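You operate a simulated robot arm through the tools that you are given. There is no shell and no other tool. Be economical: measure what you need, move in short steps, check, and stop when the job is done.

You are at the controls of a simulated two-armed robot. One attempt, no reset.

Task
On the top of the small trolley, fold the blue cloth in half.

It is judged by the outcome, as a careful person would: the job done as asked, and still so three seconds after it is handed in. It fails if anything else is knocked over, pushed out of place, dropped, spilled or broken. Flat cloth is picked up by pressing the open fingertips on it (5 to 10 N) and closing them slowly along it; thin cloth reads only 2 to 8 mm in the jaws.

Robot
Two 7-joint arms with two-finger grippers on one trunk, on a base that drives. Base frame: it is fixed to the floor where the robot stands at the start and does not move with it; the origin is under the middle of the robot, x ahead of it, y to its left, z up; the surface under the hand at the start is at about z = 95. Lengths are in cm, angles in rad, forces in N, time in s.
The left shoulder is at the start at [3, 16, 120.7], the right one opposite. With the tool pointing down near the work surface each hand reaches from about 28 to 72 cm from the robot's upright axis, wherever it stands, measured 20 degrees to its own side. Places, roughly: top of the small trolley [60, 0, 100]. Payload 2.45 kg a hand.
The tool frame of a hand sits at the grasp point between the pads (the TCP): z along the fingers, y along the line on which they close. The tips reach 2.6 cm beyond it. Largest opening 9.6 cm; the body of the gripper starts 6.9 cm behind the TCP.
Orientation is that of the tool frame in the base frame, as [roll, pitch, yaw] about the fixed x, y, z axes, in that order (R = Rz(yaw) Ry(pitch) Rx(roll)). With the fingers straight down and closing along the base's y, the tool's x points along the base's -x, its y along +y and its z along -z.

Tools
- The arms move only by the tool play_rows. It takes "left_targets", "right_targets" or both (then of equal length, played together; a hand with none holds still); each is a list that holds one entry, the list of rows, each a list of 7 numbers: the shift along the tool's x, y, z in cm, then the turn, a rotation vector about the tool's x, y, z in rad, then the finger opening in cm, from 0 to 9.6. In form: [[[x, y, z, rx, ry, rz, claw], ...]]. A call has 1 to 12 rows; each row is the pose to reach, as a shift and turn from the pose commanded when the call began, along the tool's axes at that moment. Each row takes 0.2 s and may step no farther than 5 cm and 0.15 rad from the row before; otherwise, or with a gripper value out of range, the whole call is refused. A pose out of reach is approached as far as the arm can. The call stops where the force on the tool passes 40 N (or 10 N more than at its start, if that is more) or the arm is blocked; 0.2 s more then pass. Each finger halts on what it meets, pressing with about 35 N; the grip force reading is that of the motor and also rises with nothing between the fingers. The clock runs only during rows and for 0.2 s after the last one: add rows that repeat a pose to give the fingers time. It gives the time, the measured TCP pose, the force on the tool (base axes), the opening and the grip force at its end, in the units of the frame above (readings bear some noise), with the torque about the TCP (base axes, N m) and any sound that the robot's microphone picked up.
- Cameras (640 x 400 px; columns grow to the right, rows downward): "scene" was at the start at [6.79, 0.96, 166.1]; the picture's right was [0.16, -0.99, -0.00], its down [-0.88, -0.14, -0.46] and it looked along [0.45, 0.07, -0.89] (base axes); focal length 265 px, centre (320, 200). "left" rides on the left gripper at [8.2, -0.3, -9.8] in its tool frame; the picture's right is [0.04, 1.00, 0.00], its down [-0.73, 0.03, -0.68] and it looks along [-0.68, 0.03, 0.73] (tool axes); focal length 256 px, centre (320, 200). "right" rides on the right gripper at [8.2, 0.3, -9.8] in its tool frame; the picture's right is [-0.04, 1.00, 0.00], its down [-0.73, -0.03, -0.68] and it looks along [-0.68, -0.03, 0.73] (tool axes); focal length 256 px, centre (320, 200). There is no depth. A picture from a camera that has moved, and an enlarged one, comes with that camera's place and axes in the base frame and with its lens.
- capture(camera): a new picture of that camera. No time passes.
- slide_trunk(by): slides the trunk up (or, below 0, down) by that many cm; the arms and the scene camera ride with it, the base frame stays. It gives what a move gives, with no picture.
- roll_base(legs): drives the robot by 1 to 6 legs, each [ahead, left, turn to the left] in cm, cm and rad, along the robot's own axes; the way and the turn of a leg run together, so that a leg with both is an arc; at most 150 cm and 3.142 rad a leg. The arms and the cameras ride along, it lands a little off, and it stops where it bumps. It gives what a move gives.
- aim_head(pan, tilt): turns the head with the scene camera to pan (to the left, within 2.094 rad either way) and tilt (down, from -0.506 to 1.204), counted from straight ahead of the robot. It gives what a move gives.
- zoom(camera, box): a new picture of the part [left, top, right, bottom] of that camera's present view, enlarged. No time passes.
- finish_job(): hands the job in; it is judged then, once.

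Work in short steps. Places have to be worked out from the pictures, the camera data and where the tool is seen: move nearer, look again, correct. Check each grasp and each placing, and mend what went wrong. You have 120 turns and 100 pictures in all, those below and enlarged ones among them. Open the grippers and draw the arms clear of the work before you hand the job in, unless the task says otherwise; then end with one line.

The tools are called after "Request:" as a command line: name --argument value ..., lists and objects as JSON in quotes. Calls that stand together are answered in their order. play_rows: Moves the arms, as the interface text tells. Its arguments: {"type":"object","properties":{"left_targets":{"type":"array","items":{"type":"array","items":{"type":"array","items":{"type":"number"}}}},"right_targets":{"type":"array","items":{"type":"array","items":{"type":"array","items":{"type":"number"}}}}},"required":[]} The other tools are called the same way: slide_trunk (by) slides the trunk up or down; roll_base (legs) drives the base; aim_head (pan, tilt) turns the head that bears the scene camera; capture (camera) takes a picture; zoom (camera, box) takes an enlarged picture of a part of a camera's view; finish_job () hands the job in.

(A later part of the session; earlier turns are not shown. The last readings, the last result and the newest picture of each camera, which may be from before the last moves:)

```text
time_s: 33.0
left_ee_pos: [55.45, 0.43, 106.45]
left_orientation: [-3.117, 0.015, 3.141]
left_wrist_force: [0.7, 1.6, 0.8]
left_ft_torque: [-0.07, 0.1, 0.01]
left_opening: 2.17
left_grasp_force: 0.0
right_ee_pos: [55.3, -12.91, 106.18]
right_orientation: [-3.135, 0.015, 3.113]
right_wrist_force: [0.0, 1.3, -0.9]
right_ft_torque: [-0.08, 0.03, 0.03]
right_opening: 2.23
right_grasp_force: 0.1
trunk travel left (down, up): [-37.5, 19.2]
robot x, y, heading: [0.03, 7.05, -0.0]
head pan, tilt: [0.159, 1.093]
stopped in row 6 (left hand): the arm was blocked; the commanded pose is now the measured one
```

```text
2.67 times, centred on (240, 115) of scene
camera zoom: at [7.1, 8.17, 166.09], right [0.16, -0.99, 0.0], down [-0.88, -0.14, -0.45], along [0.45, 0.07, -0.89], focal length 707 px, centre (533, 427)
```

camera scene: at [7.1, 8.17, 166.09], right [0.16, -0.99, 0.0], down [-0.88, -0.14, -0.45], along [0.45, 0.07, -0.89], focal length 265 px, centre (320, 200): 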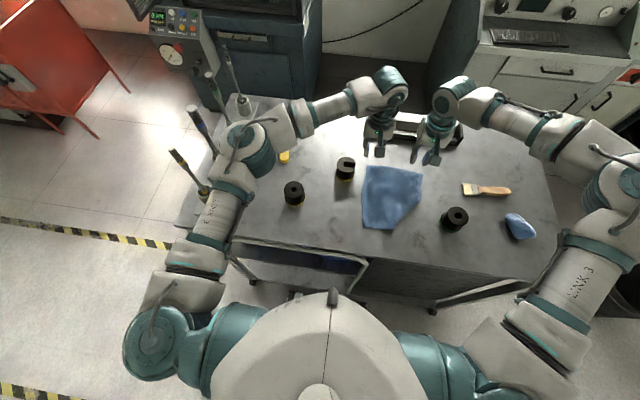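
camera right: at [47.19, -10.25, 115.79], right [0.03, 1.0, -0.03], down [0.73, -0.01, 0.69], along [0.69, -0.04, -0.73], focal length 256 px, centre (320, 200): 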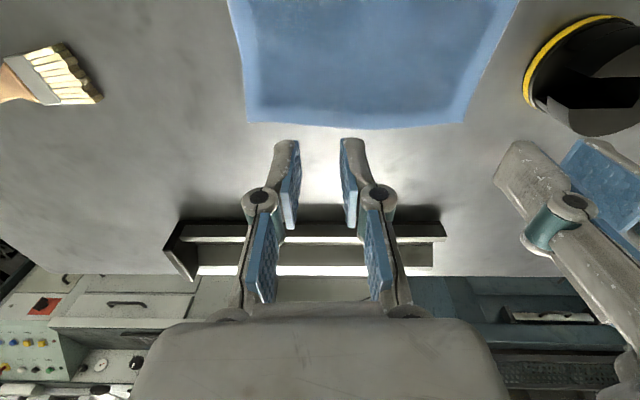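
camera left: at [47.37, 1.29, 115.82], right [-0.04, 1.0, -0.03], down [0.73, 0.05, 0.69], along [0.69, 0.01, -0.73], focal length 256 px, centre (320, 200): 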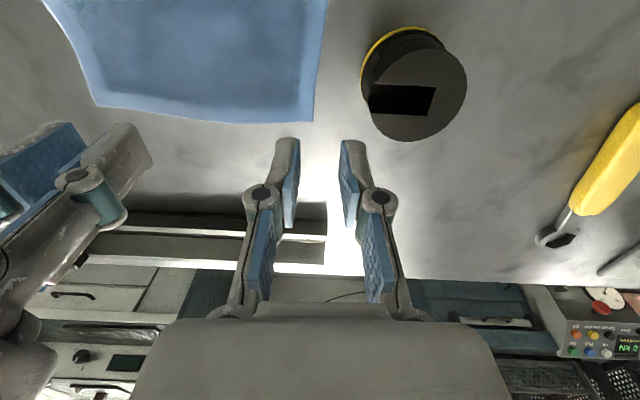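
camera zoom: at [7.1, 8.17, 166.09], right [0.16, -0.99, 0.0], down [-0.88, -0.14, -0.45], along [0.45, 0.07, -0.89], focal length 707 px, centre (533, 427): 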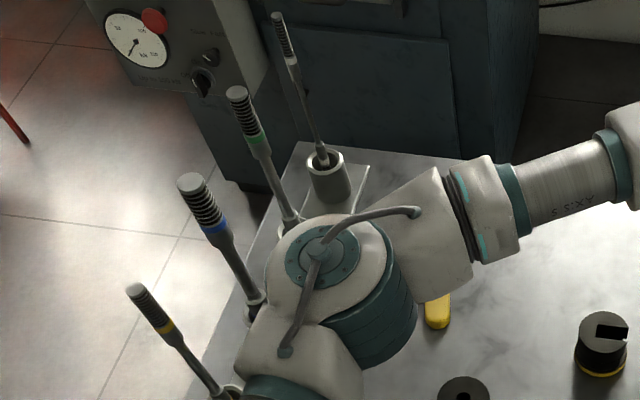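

The left elbow is close to the upright wrench handles. A smaller offset suffices (robot y≈4), so I drive 3 cm back to the right and let it settle.

Request:
roll_base --legs '[[0, -3, 0]]'

Request:
play_rows --right_targets '[[[0, 0, 0, 0, 0, 0, 2.2], [0, 0, 0, 0, 0, 0, 2.2], [0, 0, 0, 0, 0, 0, 2.2], [0, 0, 0, 0, 0, 0, 2.2], [0, 0, 0, 0, 0, 0, 2.2], [0, 0, 0, 0, 0, 0, 2.2], [0, 0, 0, 0, 0, 0, 2.2]]]'

Request:
zoom --camera "scene" --box '[120, 40, 360, 190]'

```text
time_s: 33.9
left_ee_pos: [54.93, -4.01, 106.51]
left_orientation: [-3.127, 0.016, 3.14]
left_wrist_force: [-0.3, -1.5, 0.2]
left_ft_torque: [0.07, -0.01, 0.0]
left_opening: 2.22
left_grasp_force: 0.1
right_ee_pos: [55.01, -18.44, 106.1]
right_orientation: [3.124, 0.017, 3.088]
right_wrist_force: [-0.1, -2.2, 0.6]
right_ft_torque: [0.17, -0.02, 0.01]
right_opening: 2.2
right_grasp_force: 0.1
trunk travel left (down, up): [-37.5, 19.2]
robot x, y, heading: [-0.06, 3.38, 0.003]
head pan, tilt: [0.159, 1.093]
```

```text
time_s: 35.6
left_ee_pos: [54.39, -3.9, 107.09]
left_orientation: [-3.115, 0.024, 3.135]
left_wrist_force: [-0.7, 0.2, 0.8]
left_ft_torque: [-0.04, 0.0, -0.01]
left_opening: 2.19
left_grasp_force: 0.0
right_ee_pos: [54.41, -19.03, 106.92]
right_orientation: [3.127, 0.02, 3.061]
right_wrist_force: [-0.7, -0.7, 0.1]
right_ft_torque: [0.15, -0.01, 0.03]
right_opening: 2.21
right_grasp_force: 0.0
trunk travel left (down, up): [-37.5, 19.2]
robot x, y, heading: [-0.06, 2.18, -0.001]
head pan, tilt: [0.159, 1.093]
stopped in row 7 (right hand): the arm was blocked; the commanded pose is now the measured one
```

```text
2.67 times, centred on (240, 115) of scene
camera zoom: at [7.1, -0.2, 166.03], right [0.15, -0.99, -0.02], down [-0.88, -0.13, -0.46], along [0.45, 0.09, -0.89], focal length 707 px, centre (533, 427)
```

zoom: 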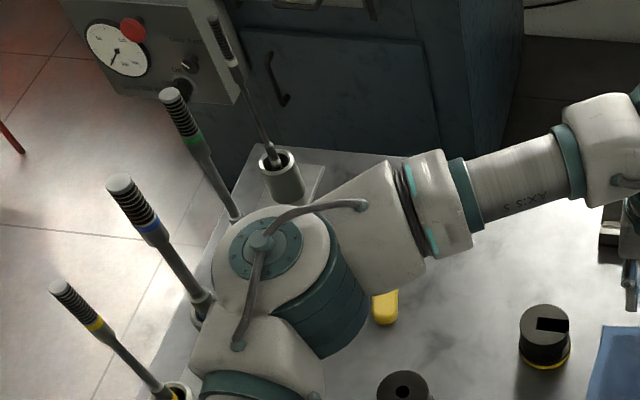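

Trunk still seems to be swaying; I wait longer and read again.

Request:
play_rows --right_targets '[[[0, 0, 0, 0, 0, 0, 2.2], [0, 0, 0, 0, 0, 0, 2.2], [0, 0, 0, 0, 0, 0, 2.2], [0, 0, 0, 0, 0, 0, 2.2], [0, 0, 0, 0, 0, 0, 2.2], [0, 0, 0, 0, 0, 0, 2.2], [0, 0, 0, 0, 0, 0, 2.2], [0, 0, 0, 0, 0, 0, 2.2], [0, 0, 0, 0, 0, 0, 2.2], [0, 0, 0, 0, 0, 0, 2.2], [0, 0, 0, 0, 0, 0, 2.2], [0, 0, 0, 0, 0, 0, 2.2]]]'

Request:
capture --camera "scene"

```text
time_s: 38.5
left_ee_pos: [54.02, -2.14, 107.52]
left_orientation: [-3.093, 0.029, 3.134]
left_wrist_force: [-0.3, 0.6, -0.2]
left_ft_torque: [-0.08, 0.01, -0.03]
left_opening: 2.19
left_grasp_force: 0.1
right_ee_pos: [54.14, -17.05, 107.71]
right_orientation: [-3.137, 0.029, 3.065]
right_wrist_force: [0.1, 0.5, 0.3]
right_ft_torque: [-0.05, 0.03, 0.01]
right_opening: 2.23
right_grasp_force: 0.0
trunk travel left (down, up): [-37.5, 19.2]
robot x, y, heading: [0.32, 2.03, -0.003]
head pan, tilt: [0.159, 1.093]
stopped in row 12 (right hand): the arm was blocked; the commanded pose is now the measured one
```

```text
67 pictures are left
camera scene: at [7.01, 2.58, 166.09], right [0.15, -0.99, -0.01], down [-0.88, -0.13, -0.46], along [0.45, 0.07, -0.89], focal length 265 px, centre (320, 200)
```

scene: 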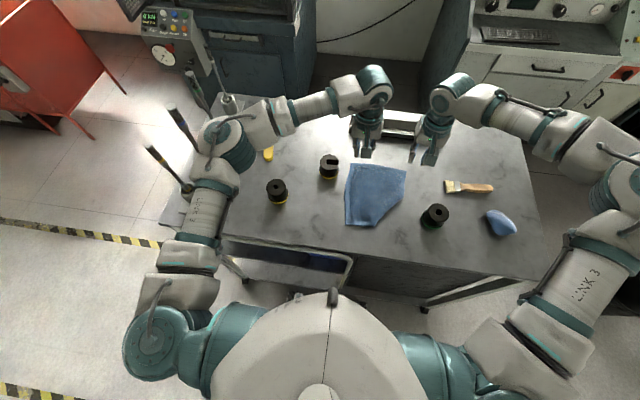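

I check once more whether it's settled.

Request:
play_rows --left_targets '[[[0, 0, 0, 0, 0, 0, 2.2], [0, 0, 0, 0, 0, 0, 2.2], [0, 0, 0, 0, 0, 0, 2.2]]]' --right_targets '[[[0, 0, 0, 0, 0, 0, 2.2], [0, 0, 0, 0, 0, 0, 2.2], [0, 0, 0, 0, 0, 0, 2.2]]]'

Request:
zoom --camera "scene" --box '[290, 60, 530, 260]'

```text
time_s: 39.2
left_ee_pos: [53.98, -4.08, 107.6]
left_orientation: [-3.11, 0.03, 3.132]
left_wrist_force: [-0.6, 0.3, -0.2]
left_ft_torque: [0.04, -0.08, -0.01]
left_opening: 2.21
left_grasp_force: 0.1
right_ee_pos: [54.01, -19.07, 107.15]
right_orientation: [3.135, 0.025, 3.063]
right_wrist_force: [0.5, -1.2, 0.6]
right_ft_torque: [0.12, 0.0, 0.01]
right_opening: 2.2
right_grasp_force: 0.0
trunk travel left (down, up): [-37.5, 19.2]
robot x, y, heading: [0.16, 1.66, -0.004]
head pan, tilt: [0.159, 1.093]
```

```text
2.00 times, centred on (410, 160) of scene
camera zoom: at [7.0, 0.02, 166.07], right [0.15, -0.99, -0.02], down [-0.88, -0.13, -0.46], along [0.45, 0.09, -0.89], focal length 530 px, centre (140, 280)
```

zoom: 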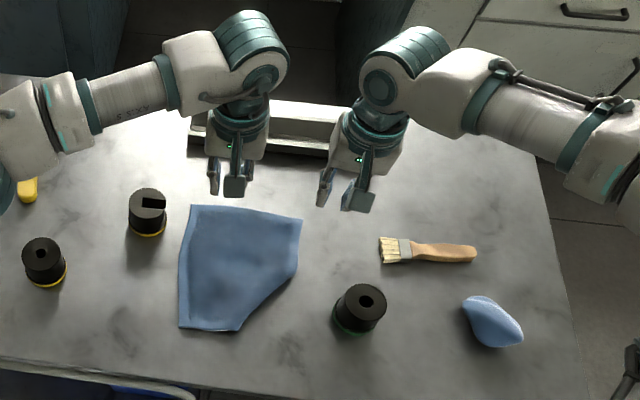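

The whole robot rolls slowly side to side after the drive (±1 cm at the hands). I wait for it to damp out.

Request:
play_rows --left_targets '[[[0, 0, 0, 0, 0, 0, 2.2], [0, 0, 0, 0, 0, 0, 2.2], [0, 0, 0, 0, 0, 0, 2.2], [0, 0, 0, 0, 0, 0, 2.2], [0, 0, 0, 0, 0, 0, 2.2], [0, 0, 0, 0, 0, 0, 2.2], [0, 0, 0, 0, 0, 0, 2.2], [0, 0, 0, 0, 0, 0, 2.2], [0, 0, 0, 0, 0, 0, 2.2], [0, 0, 0, 0, 0, 0, 2.2], [0, 0, 0, 0, 0, 0, 2.2], [0, 0, 0, 0, 0, 0, 2.2]]]'

Request:
play_rows --left_targets '[[[0, 0, 0, 0, 0, 0, 2.2], [0, 0, 0, 0, 0, 0, 2.2], [0, 0, 0, 0, 0, 0, 2.2], [0, 0, 0, 0, 0, 0, 2.2], [0, 0, 0, 0, 0, 0, 2.2], [0, 0, 0, 0, 0, 0, 2.2], [0, 0, 0, 0, 0, 0, 2.2], [0, 0, 0, 0, 0, 0, 2.2], [0, 0, 0, 0, 0, 0, 2.2], [0, 0, 0, 0, 0, 0, 2.2], [0, 0, 0, 0, 0, 0, 2.2], [0, 0, 0, 0, 0, 0, 2.2]]]'

Request:
play_rows --left_targets '[[[0, 0, 0, 0, 0, 0, 2.2], [0, 0, 0, 0, 0, 0, 2.2], [0, 0, 0, 0, 0, 0, 2.2]]]'

```text
time_s: 41.9
left_ee_pos: [53.67, -5.73, 107.39]
left_orientation: [-3.121, 0.031, 3.127]
left_wrist_force: [-1.4, -1.1, 0.0]
left_ft_torque: [0.11, -0.13, -0.01]
left_opening: 2.18
left_grasp_force: 0.0
right_ee_pos: [53.87, -19.82, 107.01]
right_orientation: [3.133, 0.026, 3.077]
right_wrist_force: [0.7, -1.8, 0.0]
right_ft_torque: [0.11, 0.02, -0.02]
right_opening: 2.19
right_grasp_force: 0.1
trunk travel left (down, up): [-37.5, 19.2]
robot x, y, heading: [-0.45, 1.49, -0.0]
head pan, tilt: [0.159, 1.093]
```

```text
time_s: 44.5
left_ee_pos: [53.84, -4.74, 107.4]
left_orientation: [-3.114, 0.03, 3.128]
left_wrist_force: [-1.3, -0.6, -0.4]
left_ft_torque: [0.03, -0.07, 0.02]
left_opening: 2.22
left_grasp_force: 0.1
right_ee_pos: [53.93, -18.98, 107.18]
right_orientation: [3.141, 0.026, 3.077]
right_wrist_force: [-0.7, -0.1, 0.6]
right_ft_torque: [0.05, 0.02, 0.01]
right_opening: 2.17
right_grasp_force: 0.1
trunk travel left (down, up): [-37.5, 19.2]
robot x, y, heading: [-0.05, 1.78, -0.003]
head pan, tilt: [0.159, 1.093]
```

```text
time_s: 45.2
left_ee_pos: [53.79, -3.61, 107.5]
left_orientation: [-3.105, 0.028, 3.13]
left_wrist_force: [0.4, 0.0, 1.1]
left_ft_torque: [0.02, -0.03, 0.0]
left_opening: 2.21
left_grasp_force: 0.1
right_ee_pos: [54.03, -17.5, 107.4]
right_orientation: [-3.133, 0.028, 3.08]
right_wrist_force: [0.2, -0.3, -0.4]
right_ft_torque: [0.01, -0.03, -0.05]
right_opening: 2.21
right_grasp_force: 0.0
trunk travel left (down, up): [-37.5, 19.2]
robot x, y, heading: [-0.02, 1.87, -0.001]
head pan, tilt: [0.159, 1.093]
```

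Sway is decaying slowly. Rather than another sideways drive, I turn the base 0.08 rad left, which puts the target more to the right arm's own side, then wait.

Request:
roll_base --legs '[[0, 0, 0.08]]'

Request:
play_rows --left_targets '[[[0, 0, 0, 0, 0, 0, 2.2], [0, 0, 0, 0, 0, 0, 2.2], [0, 0, 0, 0, 0, 0, 2.2], [0, 0, 0, 0, 0, 0, 2.2], [0, 0, 0, 0, 0, 0, 2.2], [0, 0, 0, 0, 0, 0, 2.2], [0, 0, 0, 0, 0, 0, 2.2], [0, 0, 0, 0, 0, 0, 2.2], [0, 0, 0, 0, 0, 0, 2.2], [0, 0, 0, 0, 0, 0, 2.2], [0, 0, 0, 0, 0, 0, 2.2], [0, 0, 0, 0, 0, 0, 2.2]]]'

Request:
play_rows --left_targets '[[[0, 0, 0, 0, 0, 0, 2.2], [0, 0, 0, 0, 0, 0, 2.2], [0, 0, 0, 0, 0, 0, 2.2]]]'

```text
time_s: 46.1
left_ee_pos: [54.01, 1.13, 107.5]
left_orientation: [-3.098, 0.03, -3.069]
left_wrist_force: [0.0, -0.1, -0.2]
left_ft_torque: [0.0, -0.02, -0.02]
left_opening: 2.22
left_grasp_force: 0.0
right_ee_pos: [55.25, -12.87, 107.47]
right_orientation: [-3.133, 0.028, -3.119]
right_wrist_force: [-0.2, -0.3, 0.4]
right_ft_torque: [0.01, 0.02, 0.01]
right_opening: 2.21
right_grasp_force: 0.1
trunk travel left (down, up): [-37.5, 19.2]
robot x, y, heading: [0.06, 1.98, 0.075]
head pan, tilt: [0.159, 1.093]
```

```text
time_s: 48.7
left_ee_pos: [53.71, 1.92, 107.76]
left_orientation: [-3.096, 0.034, -3.069]
left_wrist_force: [0.9, 1.2, 0.1]
left_ft_torque: [-0.13, 0.1, -0.01]
left_opening: 2.19
left_grasp_force: 0.1
right_ee_pos: [54.91, -12.04, 107.77]
right_orientation: [-3.128, 0.032, -3.117]
right_wrist_force: [-0.8, 1.8, -0.1]
right_ft_torque: [-0.06, -0.04, 0.02]
right_opening: 2.18
right_grasp_force: 0.0
trunk travel left (down, up): [-37.5, 19.2]
robot x, y, heading: [-0.18, 2.52, 0.075]
head pan, tilt: [0.159, 1.093]
```

```text
time_s: 49.5
left_ee_pos: [53.67, 2.0, 107.81]
left_orientation: [-3.096, 0.035, -3.067]
left_wrist_force: [1.3, 0.5, 0.0]
left_ft_torque: [-0.07, 0.07, 0.01]
left_opening: 2.21
left_grasp_force: 0.1
right_ee_pos: [54.96, -12.03, 107.7]
right_orientation: [-3.126, 0.033, -3.117]
right_wrist_force: [-0.2, 0.4, 0.4]
right_ft_torque: [-0.08, -0.05, 0.01]
right_opening: 2.19
right_grasp_force: 0.1
trunk travel left (down, up): [-37.5, 19.2]
robot x, y, heading: [0.36, 2.14, 0.077]
head pan, tilt: [0.159, 1.093]
```

Now settled, with the right hand reaching well inward. I level the orientations and go to hover over the far corners.

Request:
play_rows --left_targets '[[[-0.8, -1.5, 1, -0.015, 0.01, 0.025, 2.2], [-1.6, -3, 2, -0.03, 0.02, 0.05, 2.2], [-2.4, -4.5, 3, -0.045, 0.035, 0.073, 2.2], [-2.4, -4.5, 3, -0.045, 0.035, 0.073, 2.2], [-2.4, -4.5, 3, -0.045, 0.035, 0.073, 2.2]]]' --right_targets '[[[-0.4, -1, 1, -0.005, 0.01, 0.008, 2.2], [-0.8, -2, 2, -0.01, 0.02, 0.016, 2.2], [-1.2, -2.9, 3, -0.015, 0.033, 0.025, 2.2], [-1.2, -2.9, 3, -0.015, 0.033, 0.025, 2.2], [-1.2, -2.9, 3, -0.015, 0.033, 0.025, 2.2]]]'

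Request:
capture --camera "left"

Request:
capture --camera "right"

```text
time_s: 50.7
left_ee_pos: [56.67, -4.25, 104.91]
left_orientation: [3.128, -0.002, 3.139]
left_wrist_force: [0.1, -0.7, 0.5]
left_ft_torque: [0.04, -0.03, 0.0]
left_opening: 2.18
left_grasp_force: 0.1
right_ee_pos: [56.44, -16.82, 104.51]
right_orientation: [3.129, -0.003, 3.138]
right_wrist_force: [0.8, -0.5, -0.1]
right_ft_torque: [0.02, 0.02, -0.01]
right_opening: 2.2
right_grasp_force: 0.1
trunk travel left (down, up): [-37.5, 19.2]
robot x, y, heading: [-0.42, 1.56, 0.079]
head pan, tilt: [0.159, 1.093]
```

```text
65 pictures are left
camera left: at [48.34, -4.75, 114.69], right [-0.04, 1.0, 0.01], down [0.73, 0.02, 0.68], along [0.68, 0.03, -0.73], focal length 256 px, centre (320, 200)
```

left: 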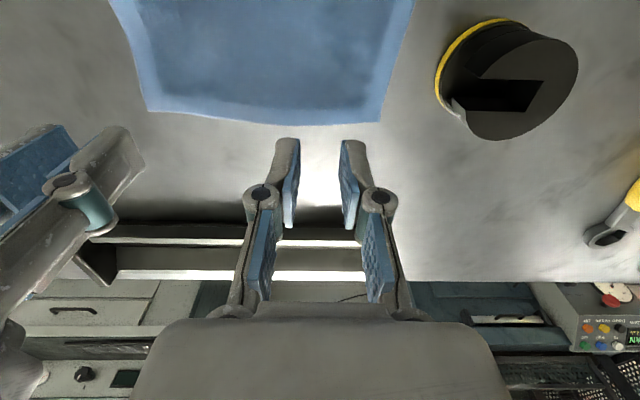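

```text
64 pictures are left
camera right: at [48.15, -16.54, 114.48], right [0.04, 1.0, 0.01], down [0.73, -0.04, 0.68], along [0.68, -0.02, -0.74], focal length 256 px, centre (320, 200)
```

right: 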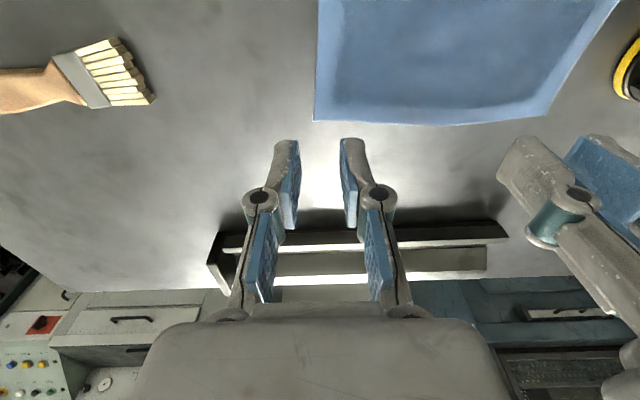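

Corners confirmed at [57.8,0.6] and [57.4,−17.3]. The motion re-excited some sway; I wait and read.

Request:
play_rows --left_targets '[[[0, 0, 0, 0, 0, 0, 2.2], [0, 0, 0, 0, 0, 0, 2.2], [0, 0, 0, 0, 0, 0, 2.2]]]'

Request:
play_rows --left_targets '[[[0, 0, 0, 0, 0, 0, 2.2], [0, 0, 0, 0, 0, 0, 2.2], [0, 0, 0, 0, 0, 0, 2.2], [0, 0, 0, 0, 0, 0, 2.2], [0, 0, 0, 0, 0, 0, 2.2]]]'

Request:
play_rows --left_targets '[[[0, 0, 0, 0, 0, 0, 2.2], [0, 0, 0, 0, 0, 0, 2.2], [0, 0, 0, 0, 0, 0, 2.2], [0, 0, 0, 0, 0, 0, 2.2], [0, 0, 0, 0, 0, 0, 2.2]]]'

Request:
play_rows --left_targets '[[[0, 0, 0, 0, 0, 0, 2.2], [0, 0, 0, 0, 0, 0, 2.2], [0, 0, 0, 0, 0, 0, 2.2], [0, 0, 0, 0, 0, 0, 2.2], [0, 0, 0, 0, 0, 0, 2.2]]]'

```text
time_s: 51.5
left_ee_pos: [56.68, -3.09, 104.93]
left_orientation: [3.137, -0.001, 3.14]
left_wrist_force: [0.4, 0.6, -0.4]
left_ft_torque: [-0.06, 0.09, 0.0]
left_opening: 2.19
left_grasp_force: 0.0
right_ee_pos: [56.25, -15.68, 104.73]
right_orientation: [3.137, -0.002, 3.139]
right_wrist_force: [0.4, 0.7, -0.4]
right_ft_torque: [-0.07, -0.01, 0.01]
right_opening: 2.19
right_grasp_force: 0.1
trunk travel left (down, up): [-37.5, 19.2]
robot x, y, heading: [-0.51, 1.96, 0.079]
head pan, tilt: [0.159, 1.093]
```

```text
time_s: 52.7
left_ee_pos: [56.73, -5.41, 104.76]
left_orientation: [3.12, -0.001, 3.138]
left_wrist_force: [0.1, -1.9, 0.0]
left_ft_torque: [0.05, 0.02, -0.03]
left_opening: 2.19
left_grasp_force: 0.1
right_ee_pos: [56.52, -18.09, 104.24]
right_orientation: [3.119, -0.004, 3.137]
right_wrist_force: [0.6, -0.9, 0.4]
right_ft_torque: [0.06, -0.02, -0.01]
right_opening: 2.23
right_grasp_force: 0.0
trunk travel left (down, up): [-37.5, 19.2]
robot x, y, heading: [-0.28, 1.81, 0.085]
head pan, tilt: [0.159, 1.093]
```

```text
time_s: 53.9
left_ee_pos: [56.72, -4.0, 104.94]
left_orientation: [3.129, -0.001, 3.14]
left_wrist_force: [-0.8, -0.3, -0.5]
left_ft_torque: [0.02, -0.03, -0.02]
left_opening: 2.18
left_grasp_force: 0.0
right_ee_pos: [56.36, -16.47, 104.52]
right_orientation: [3.129, -0.005, 3.139]
right_wrist_force: [-0.5, 0.4, -0.3]
right_ft_torque: [0.02, -0.02, 0.0]
right_opening: 2.19
right_grasp_force: 0.0
trunk travel left (down, up): [-37.5, 19.2]
robot x, y, heading: [-0.25, 1.95, 0.079]
head pan, tilt: [0.159, 1.093]
```

```text
time_s: 55.1
left_ee_pos: [56.6, -3.3, 104.93]
left_orientation: [3.134, -0.002, 3.137]
left_wrist_force: [-0.5, 0.3, -0.5]
left_ft_torque: [-0.02, -0.01, 0.02]
left_opening: 2.21
left_grasp_force: 0.2
right_ee_pos: [56.39, -15.9, 104.69]
right_orientation: [3.135, 0.0, 3.138]
right_wrist_force: [-0.6, 1.1, 0.4]
right_ft_torque: [-0.03, -0.01, 0.03]
right_opening: 2.2
right_grasp_force: 0.0
trunk travel left (down, up): [-37.5, 19.2]
robot x, y, heading: [-0.13, 1.95, 0.081]
head pan, tilt: [0.159, 1.093]
```

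Sway is dying down around means y≈−4.2 / −16.8. I shift both +1.7 slowly to avoid exciting it.

Request:
play_rows --left_targets '[[[0, 0.15, 0, 0, 0, 0, 2.2], [0, 0.3, 0, 0, 0, 0, 2.2], [0, 0.45, 0, 0.005, 0, 0, 2.2], [0, 0.6, 0, 0.005, 0, 0, 2.2], [0, 0.75, 0, 0.01, 0, 0, 2.2], [0, 0.9, 0, 0.01, 0, 0, 2.2], [0, 1.05, 0, 0.01, 0, 0, 2.2], [0, 1.2, 0, 0.01, 0, 0, 2.2], [0, 1.35, 0, 0.01, 0, 0, 2.2], [0, 1.5, 0, 0.01, 0, 0, 2.2], [0, 1.6, 0, 0.01, 0, 0, 2.2], [0, 1.7, 0, 0.01, 0, 0, 2.2]]]' --right_targets '[[[0, 0.15, 0, 0, 0, 0, 2.2], [0, 0.3, 0, 0, 0, 0, 2.2], [0, 0.45, 0, 0.005, 0, 0, 2.2], [0, 0.6, 0, 0.005, 0, 0, 2.2], [0, 0.75, 0, 0.01, 0, 0, 2.2], [0, 0.9, 0, 0.01, 0, 0, 2.2], [0, 1.05, 0, 0.01, 0, 0, 2.2], [0, 1.2, 0, 0.01, 0, 0, 2.2], [0, 1.35, 0, 0.01, 0, 0, 2.2], [0, 1.5, 0, 0.01, 0, 0, 2.2], [0, 1.6, 0, 0.01, 0, 0, 2.2], [0, 1.7, 0, 0.01, 0, 0, 2.2]]]'

Request:
play_rows --left_targets '[[[0, 0, 0, 0, 0, 0, 2.2], [0, 0, 0, 0, 0, 0, 2.2], [0, 0, 0, 0, 0, 0, 2.2], [0, 0, 0, 0, 0, 0, 2.2], [0, 0, 0, 0, 0, 0, 2.2], [0, 0, 0, 0, 0, 0, 2.2], [0, 0, 0, 0, 0, 0, 2.2], [0, 0, 0, 0, 0, 0, 2.2]]]'

Request:
play_rows --left_targets '[[[0, 0, 0, 0, 0, 0, 2.2], [0, 0, 0, 0, 0, 0, 2.2], [0, 0, 0, 0, 0, 0, 2.2], [0, 0, 0, 0, 0, 0, 2.2], [0, 0, 0, 0, 0, 0, 2.2]]]'

```text
time_s: 57.7
left_ee_pos: [56.69, -2.08, 104.85]
left_orientation: [-3.141, -0.001, 3.141]
left_wrist_force: [-0.1, 0.8, -0.3]
left_ft_torque: [-0.04, 0.03, 0.01]
left_opening: 2.2
left_grasp_force: 0.2
right_ee_pos: [56.29, -14.52, 104.65]
right_orientation: [3.141, -0.001, 3.138]
right_wrist_force: [-0.8, 1.1, -0.1]
right_ft_torque: [-0.02, 0.0, 0.01]
right_opening: 2.2
right_grasp_force: 0.1
trunk travel left (down, up): [-37.5, 19.2]
robot x, y, heading: [-0.0, 2.03, 0.082]
head pan, tilt: [0.159, 1.093]
```

```text
time_s: 59.5
left_ee_pos: [56.76, -2.3, 104.93]
left_orientation: [3.14, -0.002, 3.14]
left_wrist_force: [0.3, -0.1, -0.5]
left_ft_torque: [-0.01, 0.02, 0.0]
left_opening: 2.2
left_grasp_force: 0.1
right_ee_pos: [56.29, -14.86, 104.49]
right_orientation: [3.14, -0.001, 3.138]
right_wrist_force: [0.0, 0.4, 0.0]
right_ft_torque: [0.0, -0.03, 0.0]
right_opening: 2.2
right_grasp_force: 0.1
trunk travel left (down, up): [-37.5, 19.2]
robot x, y, heading: [0.02, 2.21, 0.077]
head pan, tilt: [0.159, 1.093]
```

```text
time_s: 60.7
left_ee_pos: [56.75, -2.46, 104.86]
left_orientation: [3.137, -0.002, 3.138]
left_wrist_force: [-0.5, 0.2, 0.5]
left_ft_torque: [-0.04, -0.01, 0.02]
left_opening: 2.19
left_grasp_force: 0.0
right_ee_pos: [56.52, -14.92, 104.43]
right_orientation: [3.138, -0.005, 3.139]
right_wrist_force: [0.8, 0.1, -0.2]
right_ft_torque: [0.01, 0.03, 0.01]
right_opening: 2.19
right_grasp_force: 0.1
trunk travel left (down, up): [-37.5, 19.2]
robot x, y, heading: [-0.4, 1.9, 0.078]
head pan, tilt: [0.159, 1.093]
```

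Settled at [56.7,−2.5] and [56.4,−14.9]: right where I want them. I descend slowly to light contact.

Request:
play_rows --left_targets '[[[0.3, 0, 0.8, 0, 0, 0, 2.2], [0.3, 0, 1.7, 0, 0, 0, 2.2], [0.3, 0, 2.6, 0, 0, 0, 2.2], [0.3, 0, 3.5, 0, 0, 0, 2.2], [0.3, 0, 4.4, 0, 0, 0, 2.2], [0.3, 0, 5.2, 0, 0, 0, 2.2], [0.3, 0, 5.8, 0, 0, 0, 2.2], [0.3, 0, 6.3, 0, 0, 0, 2.2], [0.3, 0, 6.7, 0, 0, 0, 2.2], [0.3, 0, 6.9, 0, 0, 0, 2.2], [0.3, 0, 6.9, 0, 0, 0, 2.2]]]' --right_targets '[[[0.2, 0, 0.8, 0, 0, 0, 2.2], [0.2, 0, 1.6, 0, 0, 0, 2.2], [0.2, 0, 2.5, 0, 0, 0, 2.2], [0.2, 0, 3.4, 0, 0, 0, 2.2], [0.2, 0, 4.2, 0, 0, 0, 2.2], [0.2, 0, 5, 0, 0, 0, 2.2], [0.2, 0, 5.6, 0, 0, 0, 2.2], [0.2, 0, 6, 0, 0, 0, 2.2], [0.2, 0, 6.3, 0, 0, 0, 2.2], [0.2, 0, 6.5, 0, 0, 0, 2.2], [0.2, 0, 6.5, 0, 0, 0, 2.2]]]'

Request:
capture --camera "left"

Request:
capture --camera "right"

```text
time_s: 63.1
left_ee_pos: [56.32, -2.53, 98.22]
left_orientation: [3.138, -0.002, 3.138]
left_wrist_force: [0.4, 0.5, 0.5]
left_ft_torque: [-0.01, 0.01, 0.03]
left_opening: 2.19
left_grasp_force: 0.1
right_ee_pos: [55.92, -15.21, 98.11]
right_orientation: [3.137, 0.0, 3.138]
right_wrist_force: [0.4, -0.3, 1.4]
right_ft_torque: [0.0, 0.0, -0.01]
right_opening: 2.2
right_grasp_force: 0.2
right hand out of reach, approached as far as the arm can: row 10, 11
trunk travel left (down, up): [-37.5, 19.2]
robot x, y, heading: [0.0, 2.05, 0.081]
head pan, tilt: [0.159, 1.093]
```

```text
63 pictures are left
camera left: at [48.09, -2.93, 107.9], right [-0.04, 1.0, 0.0], down [0.73, 0.02, 0.68], along [0.68, 0.03, -0.73], focal length 256 px, centre (320, 200)
```

left: 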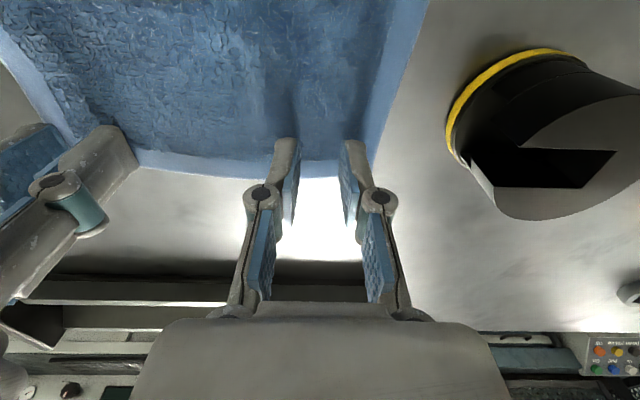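

```text
62 pictures are left
camera right: at [47.74, -14.92, 108.05], right [0.04, 1.0, 0.0], down [0.73, -0.04, 0.68], along [0.68, -0.03, -0.74], focal length 256 px, centre (320, 200)
```

right: 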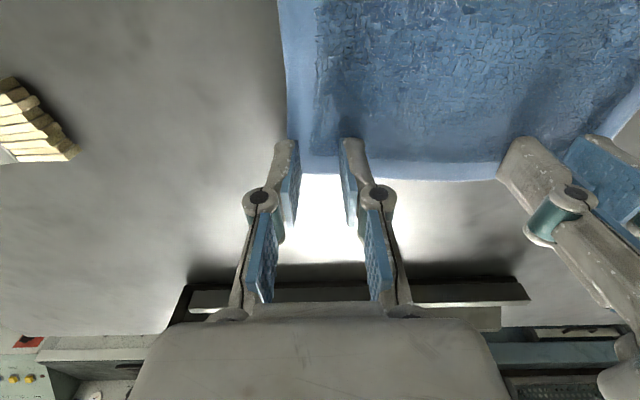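

Right arm is at its reach limit just above the cloth; the trunk slide can provide the last millimetres. I narrow the right opening and lower the trunk 0.35 cm.

Request:
play_rows --right_targets '[[[0, 0, 0, 0, 0, 0, 1.8], [0, 0, 0, 0, 0, 0, 1.8]]]'

Request:
slide_trunk --by -0.35

```text
time_s: 63.7
left_ee_pos: [56.41, -2.58, 98.09]
left_orientation: [3.138, -0.002, 3.14]
left_wrist_force: [0.0, 0.2, 1.1]
left_ft_torque: [0.02, -0.01, 0.0]
left_opening: 2.21
left_grasp_force: 0.0
right_ee_pos: [55.95, -15.23, 98.18]
right_orientation: [3.137, -0.001, 3.138]
right_wrist_force: [0.1, 0.1, 0.9]
right_ft_torque: [0.02, -0.03, 0.03]
right_opening: 1.79
right_grasp_force: 0.0
trunk travel left (down, up): [-37.5, 19.2]
robot x, y, heading: [0.07, 2.31, 0.082]
head pan, tilt: [0.159, 1.093]
```

```text
time_s: 64.3
left_ee_pos: [56.26, -2.51, 97.9]
left_orientation: [3.139, 0.0, 3.139]
left_wrist_force: [2.0, 0.2, 14.3]
left_ft_torque: [-0.02, -0.07, -0.04]
left_opening: 2.22
left_grasp_force: 0.0
right_ee_pos: [55.87, -15.22, 97.98]
right_orientation: [3.137, -0.001, 3.139]
right_wrist_force: [0.6, -1.9, 7.9]
right_ft_torque: [-0.02, -0.03, -0.03]
right_opening: 1.79
right_grasp_force: 0.0
trunk travel left (down, up): [-37.2, 19.5]
robot x, y, heading: [-0.03, 1.87, 0.08]
head pan, tilt: [0.159, 1.093]
```

Contact: left 14 N, right 8 N. I ease the left slightly and close the right slowly first.

Request:
play_rows --left_targets '[[[0, 0, -0.08, 0, 0, 0, 2.2], [0, 0, -0.08, 0, 0, 0, 2.2], [0, 0, -0.08, 0, 0, 0, 2.2], [0, 0, -0.08, 0, 0, 0, 2.2], [0, 0, -0.08, 0, 0, 0, 2.2], [0, 0, -0.08, 0, 0, 0, 2.2], [0, 0, -0.08, 0, 0, 0, 2.2], [0, 0, -0.08, 0, 0, 0, 2.2], [0, 0, -0.08, 0, 0, 0, 2.2], [0, 0, -0.08, 0, 0, 0, 2.2], [0, 0, -0.08, 0, 0, 0, 2.2], [0, 0, -0.08, 0, 0, 0, 2.2]]]' --right_targets '[[[0, 0, 0, 0, 0, 0, 1.7], [0, 0, 0, 0, 0, 0, 1.6], [0, 0, 0, 0, 0, 0, 1.5], [0, 0, 0, 0, 0, 0, 1.35], [0, 0, 0, 0, 0, 0, 1.2], [0, 0, 0, 0, 0, 0, 1.0], [0, 0, 0, 0, 0, 0, 0.8], [0, 0, 0, 0, 0, 0, 0.6], [0, 0, 0, 0, 0, 0, 0.4], [0, 0, 0, 0, 0, 0, 0.2], [0, 0, 0, 0, 0, 0, 0], [0, 0, 0, 0, 0, 0, 0]]]'

```text
time_s: 66.9
left_ee_pos: [56.13, -2.49, 97.92]
left_orientation: [3.138, 0.0, 3.139]
left_wrist_force: [-0.6, -2.5, 8.1]
left_ft_torque: [-0.12, -0.01, 0.0]
left_opening: 2.26
left_grasp_force: 0.5
right_ee_pos: [55.78, -15.16, 97.82]
right_orientation: [3.138, -0.001, 3.138]
right_wrist_force: [-0.6, 3.9, 14.9]
right_ft_torque: [0.14, -0.01, -0.01]
right_opening: 0.35
right_grasp_force: 32.6
trunk travel left (down, up): [-37.2, 19.5]
robot x, y, heading: [-0.15, 1.96, 0.08]
head pan, tilt: [0.159, 1.093]
```

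Right holds (3.5 mm). Now close the left slowly.

Request:
play_rows --left_targets '[[[0, 0, 0, 0, 0, 0, 2.0], [0, 0, 0, 0, 0, 0, 1.8], [0, 0, 0, 0, 0, 0, 1.6], [0, 0, 0, 0, 0, 0, 1.4], [0, 0, 0, 0, 0, 0, 1.2], [0, 0, 0, 0, 0, 0, 1.0], [0, 0, 0, 0, 0, 0, 0.8], [0, 0, 0, 0, 0, 0, 0.6], [0, 0, 0, 0, 0, 0, 0.4], [0, 0, 0, 0, 0, 0, 0.2], [0, 0, 0, 0, 0, 0, 0], [0, 0, 0, 0, 0, 0, 0]]]'

Request:
capture --camera "left"

Request:
capture --camera "right"

```text
time_s: 69.5
left_ee_pos: [56.12, -2.57, 97.93]
left_orientation: [3.14, 0.001, 3.137]
left_wrist_force: [-0.2, -0.6, 2.5]
left_ft_torque: [-0.01, 0.04, 0.01]
left_opening: 0.02
left_grasp_force: 28.2
right_ee_pos: [55.9, -15.19, 97.74]
right_orientation: [3.138, -0.002, 3.137]
right_wrist_force: [-0.1, 0.7, 12.8]
right_ft_torque: [0.05, 0.07, -0.01]
right_opening: 0.43
right_grasp_force: 33.7
trunk travel left (down, up): [-37.2, 19.5]
robot x, y, heading: [-0.4, 1.59, 0.073]
head pan, tilt: [0.159, 1.093]
```

```text
61 pictures are left
camera left: at [47.95, -2.85, 107.63], right [-0.04, 1.0, 0.0], down [0.73, 0.02, 0.68], along [0.68, 0.03, -0.73], focal length 256 px, centre (320, 200)
```

left: 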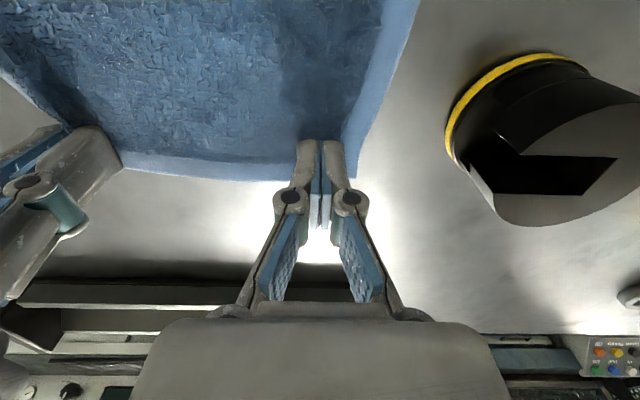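

```text
60 pictures are left
camera right: at [47.63, -14.83, 107.77], right [0.04, 1.0, 0.0], down [0.73, -0.03, 0.68], along [0.68, -0.03, -0.74], focal length 256 px, centre (320, 200)
```

right: 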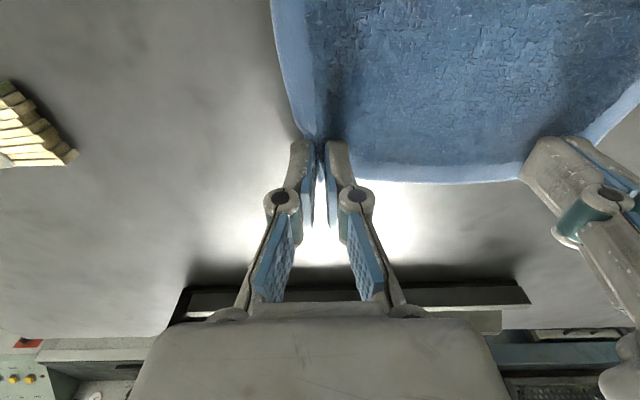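

Left slipped off the edge. I lift it slightly, shift 0.4 cm inward, reopen to 2 cm, and press again.

Request:
play_rows --left_targets '[[[0, 0, -0.6, 0, 0, 0, 0], [0, 0, -1, 0, 0, 0, 0.6], [0.2, -0.4, -1, 0, 0, 0, 2.0], [0.2, -0.4, -1, 0, 0, 0, 2.0], [0.2, -0.4, -0.6, 0, 0, 0, 2.0], [0.2, -0.4, -0.2, 0, 0, 0, 2.0], [0.2, -0.4, 0, 0, 0, 0, 2.0], [0.2, -0.4, 0.12, 0, 0, 0, 2.0], [0.2, -0.4, 0.12, 0, 0, 0, 2.0]]]'

Request:
capture --camera "left"

```text
time_s: 71.5
left_ee_pos: [55.95, -3.05, 97.89]
left_orientation: [3.139, 0.001, 3.138]
left_wrist_force: [-1.3, -0.6, 18.0]
left_ft_torque: [-0.03, 0.0, -0.02]
left_opening: 2.07
left_grasp_force: 0.8
right_ee_pos: [55.76, -15.07, 97.8]
right_orientation: [3.138, -0.002, 3.137]
right_wrist_force: [1.6, 0.7, 6.6]
right_ft_torque: [0.03, 0.03, 0.04]
right_opening: 0.36
right_grasp_force: 32.4
trunk travel left (down, up): [-37.2, 19.5]
robot x, y, heading: [-0.28, 2.07, 0.077]
head pan, tilt: [0.159, 1.093]
```

```text
59 pictures are left
camera left: at [47.7, -3.35, 107.63], right [-0.04, 1.0, 0.0], down [0.73, 0.03, 0.68], along [0.68, 0.03, -0.73], focal length 256 px, centre (320, 200)
```

left: 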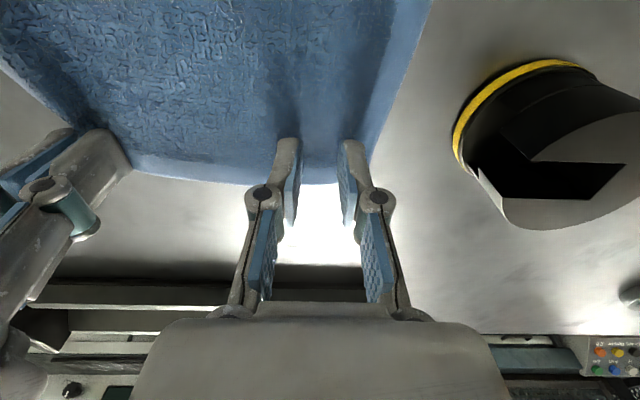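

Both fingers are on cloth at 18 N; I ease a little and close slowly.

Request:
play_rows --left_targets '[[[0, 0, -0.05, 0, 0, 0, 2.0], [0, 0, -0.05, 0, 0, 0, 1.85], [0, 0, -0.05, 0, 0, 0, 1.7], [0, 0, -0.05, 0, 0, 0, 1.55], [0, 0, -0.05, 0, 0, 0, 1.4], [0, 0, -0.05, 0, 0, 0, 1.2], [0, 0, -0.05, 0, 0, 0, 1.0], [0, 0, -0.05, 0, 0, 0, 0.75], [0, 0, -0.05, 0, 0, 0, 0.5], [0, 0, -0.05, 0, 0, 0, 0.2], [0, 0, -0.05, 0, 0, 0, 0], [0, 0, -0.05, 0, 0, 0, 0]]]'

Request:
capture --camera "left"

```text
time_s: 74.1
left_ee_pos: [55.96, -2.95, 97.93]
left_orientation: [3.137, 0.001, 3.138]
left_wrist_force: [-0.1, -4.1, 19.2]
left_ft_torque: [-0.07, 0.12, -0.02]
left_opening: 0.32
left_grasp_force: 32.2
right_ee_pos: [55.79, -15.16, 97.91]
right_orientation: [3.137, 0.0, 3.139]
right_wrist_force: [0.2, 3.3, 6.3]
right_ft_torque: [0.12, 0.05, 0.01]
right_opening: 0.37
right_grasp_force: 32.4
trunk travel left (down, up): [-37.2, 19.5]
robot x, y, heading: [-0.08, 1.72, 0.082]
head pan, tilt: [0.159, 1.093]
```

```text
58 pictures are left
camera left: at [47.73, -3.33, 107.64], right [-0.04, 1.0, 0.0], down [0.73, 0.03, 0.68], along [0.68, 0.03, -0.73], focal length 256 px, centre (320, 200)
```

left: 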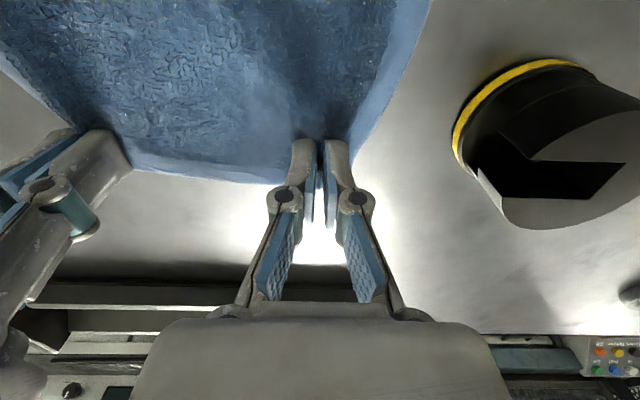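

Both corners are held (3.2 and 3.7 mm). I lift the far edge up and slightly toward me so the cloth hangs free and the tucked corner drops open.

Request:
play_rows --left_targets '[[[0, 0, -1, 0, 0, 0, 0], [0.2, 0, -2.5, 0, 0, 0, 0], [0.6, 0, -4.2, 0, 0, 0, 0], [1.2, 0, -6, 0, 0, 0, 0], [2, 0, -8, 0, 0, 0, 0], [3, 0, -10, 0, 0, 0, 0], [4, 0, -12, 0, 0, 0, 0], [5, 0, -14, 0, 0, 0, 0], [6, 0, -16, 0, 0, 0, 0], [7, 0, -18, 0, 0, 0, 0], [7.5, 0, -20, 0, 0, 0, 0], [7.5, 0, -21, 0, 0, 0, 0]]]' --right_targets '[[[0, 0, -1, 0, 0, 0, 0], [0.2, 0, -2.5, 0, 0, 0, 0], [0.6, 0, -4.2, 0, 0, 0, 0], [1.2, 0, -6, 0, 0, 0, 0], [2, 0, -8, 0, 0, 0, 0], [3, 0, -10, 0, 0, 0, 0], [4, 0, -12, 0, 0, 0, 0], [5, 0, -14, 0, 0, 0, 0], [6, 0, -16, 0, 0, 0, 0], [7, 0, -18, 0, 0, 0, 0], [7.5, 0, -20, 0, 0, 0, 0], [7.5, 0, -21, 0, 0, 0, 0]]]'

Request:
capture --camera "scene"

Request:
capture --camera "right"

```text
time_s: 76.7
left_ee_pos: [48.55, -3.09, 118.75]
left_orientation: [3.139, -0.002, 3.139]
left_wrist_force: [0.0, -5.6, -0.2]
left_ft_torque: [-0.14, 0.02, 0.0]
left_opening: 0.49
left_grasp_force: 36.1
right_ee_pos: [48.54, -15.24, 118.75]
right_orientation: [3.136, -0.003, 3.138]
right_wrist_force: [0.5, 4.9, 0.3]
right_ft_torque: [0.12, -0.06, -0.02]
right_opening: 0.34
right_grasp_force: 31.3
trunk travel left (down, up): [-37.2, 19.5]
robot x, y, heading: [-0.08, 1.78, 0.078]
head pan, tilt: [0.159, 1.093]
```

```text
57 pictures are left
camera scene: at [6.89, 3.32, 165.74], right [0.23, -0.97, 0.0], down [-0.87, -0.21, -0.46], along [0.44, 0.11, -0.89], focal length 265 px, centre (320, 200)
```

scene: 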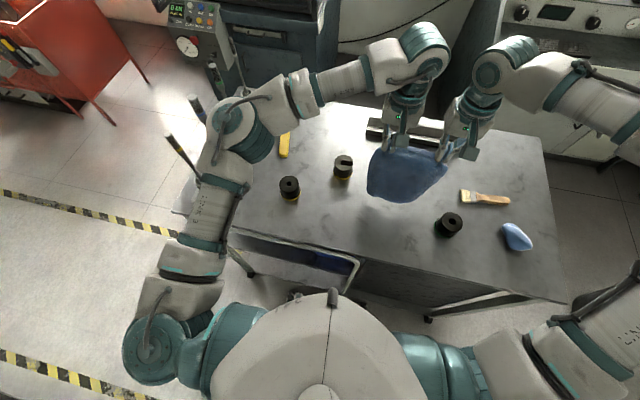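

```text
56 pictures are left
camera right: at [40.28, -14.88, 128.72], right [0.04, 1.0, 0.0], down [0.74, -0.04, 0.68], along [0.68, -0.03, -0.74], focal length 256 px, centre (320, 200)
```

right: 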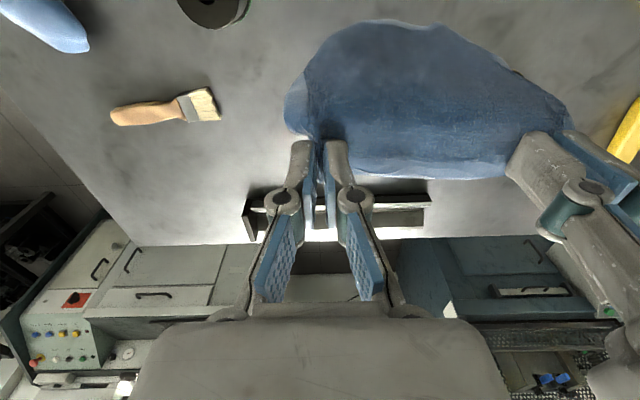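

The cloth hangs, but its bottom looks rounded/curled. I raise 5 cm more to clear it and look closely.

Request:
play_rows --left_targets '[[[0, 0, -1, 0, 0, 0, 0], [0, 0, -2, 0, 0, 0, 0], [0, 0, -3, 0, 0, 0, 0], [0, 0, -4, 0, 0, 0, 0], [0, 0, -5, 0, 0, 0, 0], [0, 0, -5, 0, 0, 0, 0], [0, 0, -5, 0, 0, 0, 0], [0, 0, -5, 0, 0, 0, 0]]]' --right_targets '[[[0, 0, -1, 0, 0, 0, 0], [0, 0, -2, 0, 0, 0, 0], [0, 0, -3, 0, 0, 0, 0], [0, 0, -4, 0, 0, 0, 0], [0, 0, -5, 0, 0, 0, 0], [0, 0, -5, 0, 0, 0, 0], [0, 0, -5, 0, 0, 0, 0], [0, 0, -5, 0, 0, 0, 0]]]'

Request:
zoom --camera "scene" --box '[310, 60, 550, 260]'

Request:
capture --camera "left"

```text
time_s: 78.5
left_ee_pos: [48.71, -2.86, 123.77]
left_orientation: [3.14, -0.002, 3.137]
left_wrist_force: [0.7, -9.0, -0.3]
left_ft_torque: [-0.25, 0.0, 0.0]
left_opening: 0.42
left_grasp_force: 35.0
right_ee_pos: [48.41, -15.25, 123.74]
right_orientation: [3.137, 0.0, 3.139]
right_wrist_force: [-0.2, 6.8, -0.5]
right_ft_torque: [0.23, 0.01, 0.0]
right_opening: 0.38
right_grasp_force: 32.9
trunk travel left (down, up): [-37.2, 19.5]
robot x, y, heading: [-0.1, 1.76, 0.081]
head pan, tilt: [0.159, 1.093]
```

```text
2.00 times, centred on (430, 160) of scene
camera zoom: at [6.88, 3.29, 165.75], right [0.23, -0.97, 0.0], down [-0.87, -0.21, -0.46], along [0.44, 0.11, -0.89], focal length 530 px, centre (100, 280)
```

zoom: 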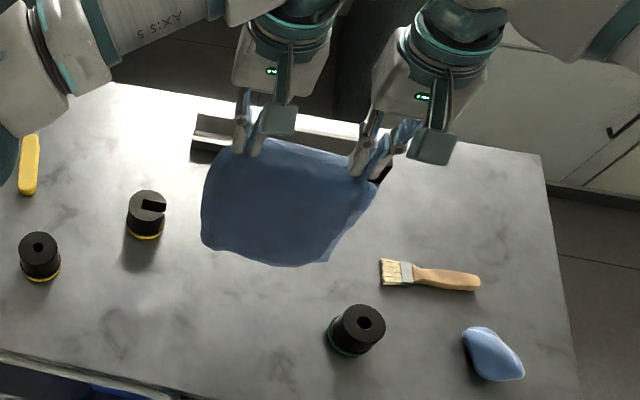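

```text
54 pictures are left
camera left: at [40.4, -3.34, 133.47], right [-0.04, 1.0, 0.0], down [0.73, 0.02, 0.68], along [0.68, 0.03, -0.73], focal length 256 px, centre (320, 200)
```

left: 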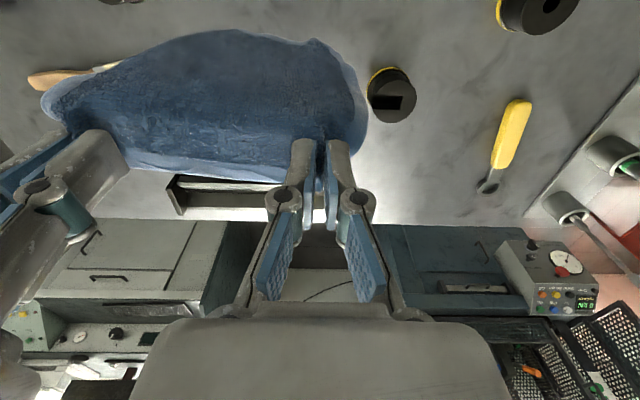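

The numbers show the cloth now hangs fully open (bottom corners where a full 17.5 cm width would be). I'll lower it so the bottom edge touches at x≈48.5, then draw back while lowering to lay the lower half toward me. First part: descend and lay ~3 cm.

Request:
play_rows --left_targets '[[[0, -0.1, 1.2, 0, 0, 0, 0], [0, -0.1, 2.4, 0, 0, 0, 0], [0, -0.1, 3.6, 0, 0, 0, 0], [0, -0.1, 4.8, 0, 0, 0, 0], [0, -0.1, 5.8, 0, 0, 0, 0], [0.7, -0.1, 6.6, 0, 0, 0, 0], [1.5, -0.1, 7.4, 0, 0, 0, 0], [2.3, -0.1, 8.2, 0, 0, 0, 0], [3.1, -0.1, 9, 0, 0, 0, 0]]]' --right_targets '[[[0, 0.1, 1.2, 0, 0, 0, 0], [0, 0.1, 2.4, 0, 0, 0, 0], [0, 0.1, 3.6, 0, 0, 0, 0], [0, 0.1, 4.8, 0, 0, 0, 0], [0, 0.1, 5.8, 0, 0, 0, 0], [0.7, 0.1, 6.6, 0, 0, 0, 0], [1.5, 0.1, 7.4, 0, 0, 0, 0], [2.3, 0.1, 8.2, 0, 0, 0, 0], [3.1, 0.1, 9, 0, 0, 0, 0]]]'

Request:
zoom --camera "scene" --box '[310, 60, 550, 260]'

Request:
capture --camera "right"

```text
time_s: 80.5
left_ee_pos: [45.56, -2.83, 114.69]
left_orientation: [3.137, -0.001, 3.14]
left_wrist_force: [-0.5, -3.5, -0.7]
left_ft_torque: [-0.11, 0.01, 0.01]
left_opening: 0.25
left_grasp_force: 29.8
right_ee_pos: [45.28, -14.91, 114.77]
right_orientation: [3.139, -0.002, 3.137]
right_wrist_force: [-1.4, 3.4, -0.5]
right_ft_torque: [0.08, -0.01, -0.04]
right_opening: 0.43
right_grasp_force: 33.5
trunk travel left (down, up): [-37.2, 19.5]
robot x, y, heading: [-0.1, 1.74, 0.08]
head pan, tilt: [0.159, 1.093]
```

```text
2.00 times, centred on (430, 160) of scene
camera zoom: at [6.83, 3.34, 165.75], right [0.23, -0.97, 0.0], down [-0.87, -0.21, -0.46], along [0.44, 0.11, -0.89], focal length 530 px, centre (100, 280)
```

zoom: 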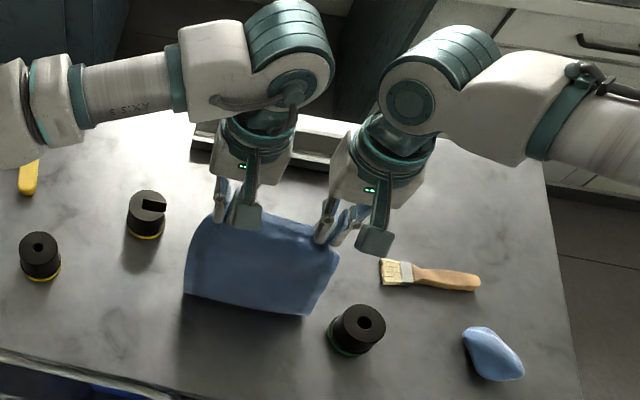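

```text
52 pictures are left
camera right: at [37.12, -14.67, 124.79], right [0.04, 1.0, 0.0], down [0.73, -0.04, 0.68], along [0.68, -0.03, -0.74], focal length 256 px, centre (320, 200)
```

right: 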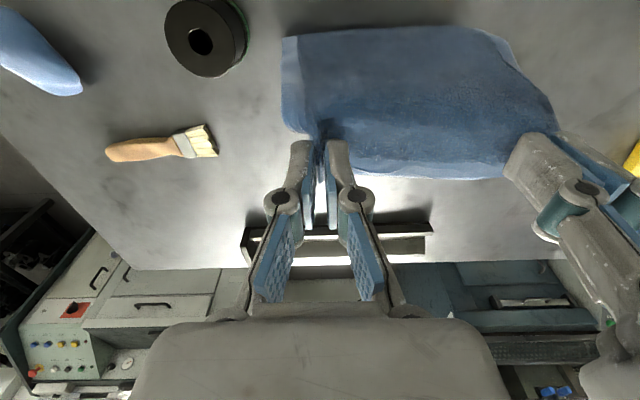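

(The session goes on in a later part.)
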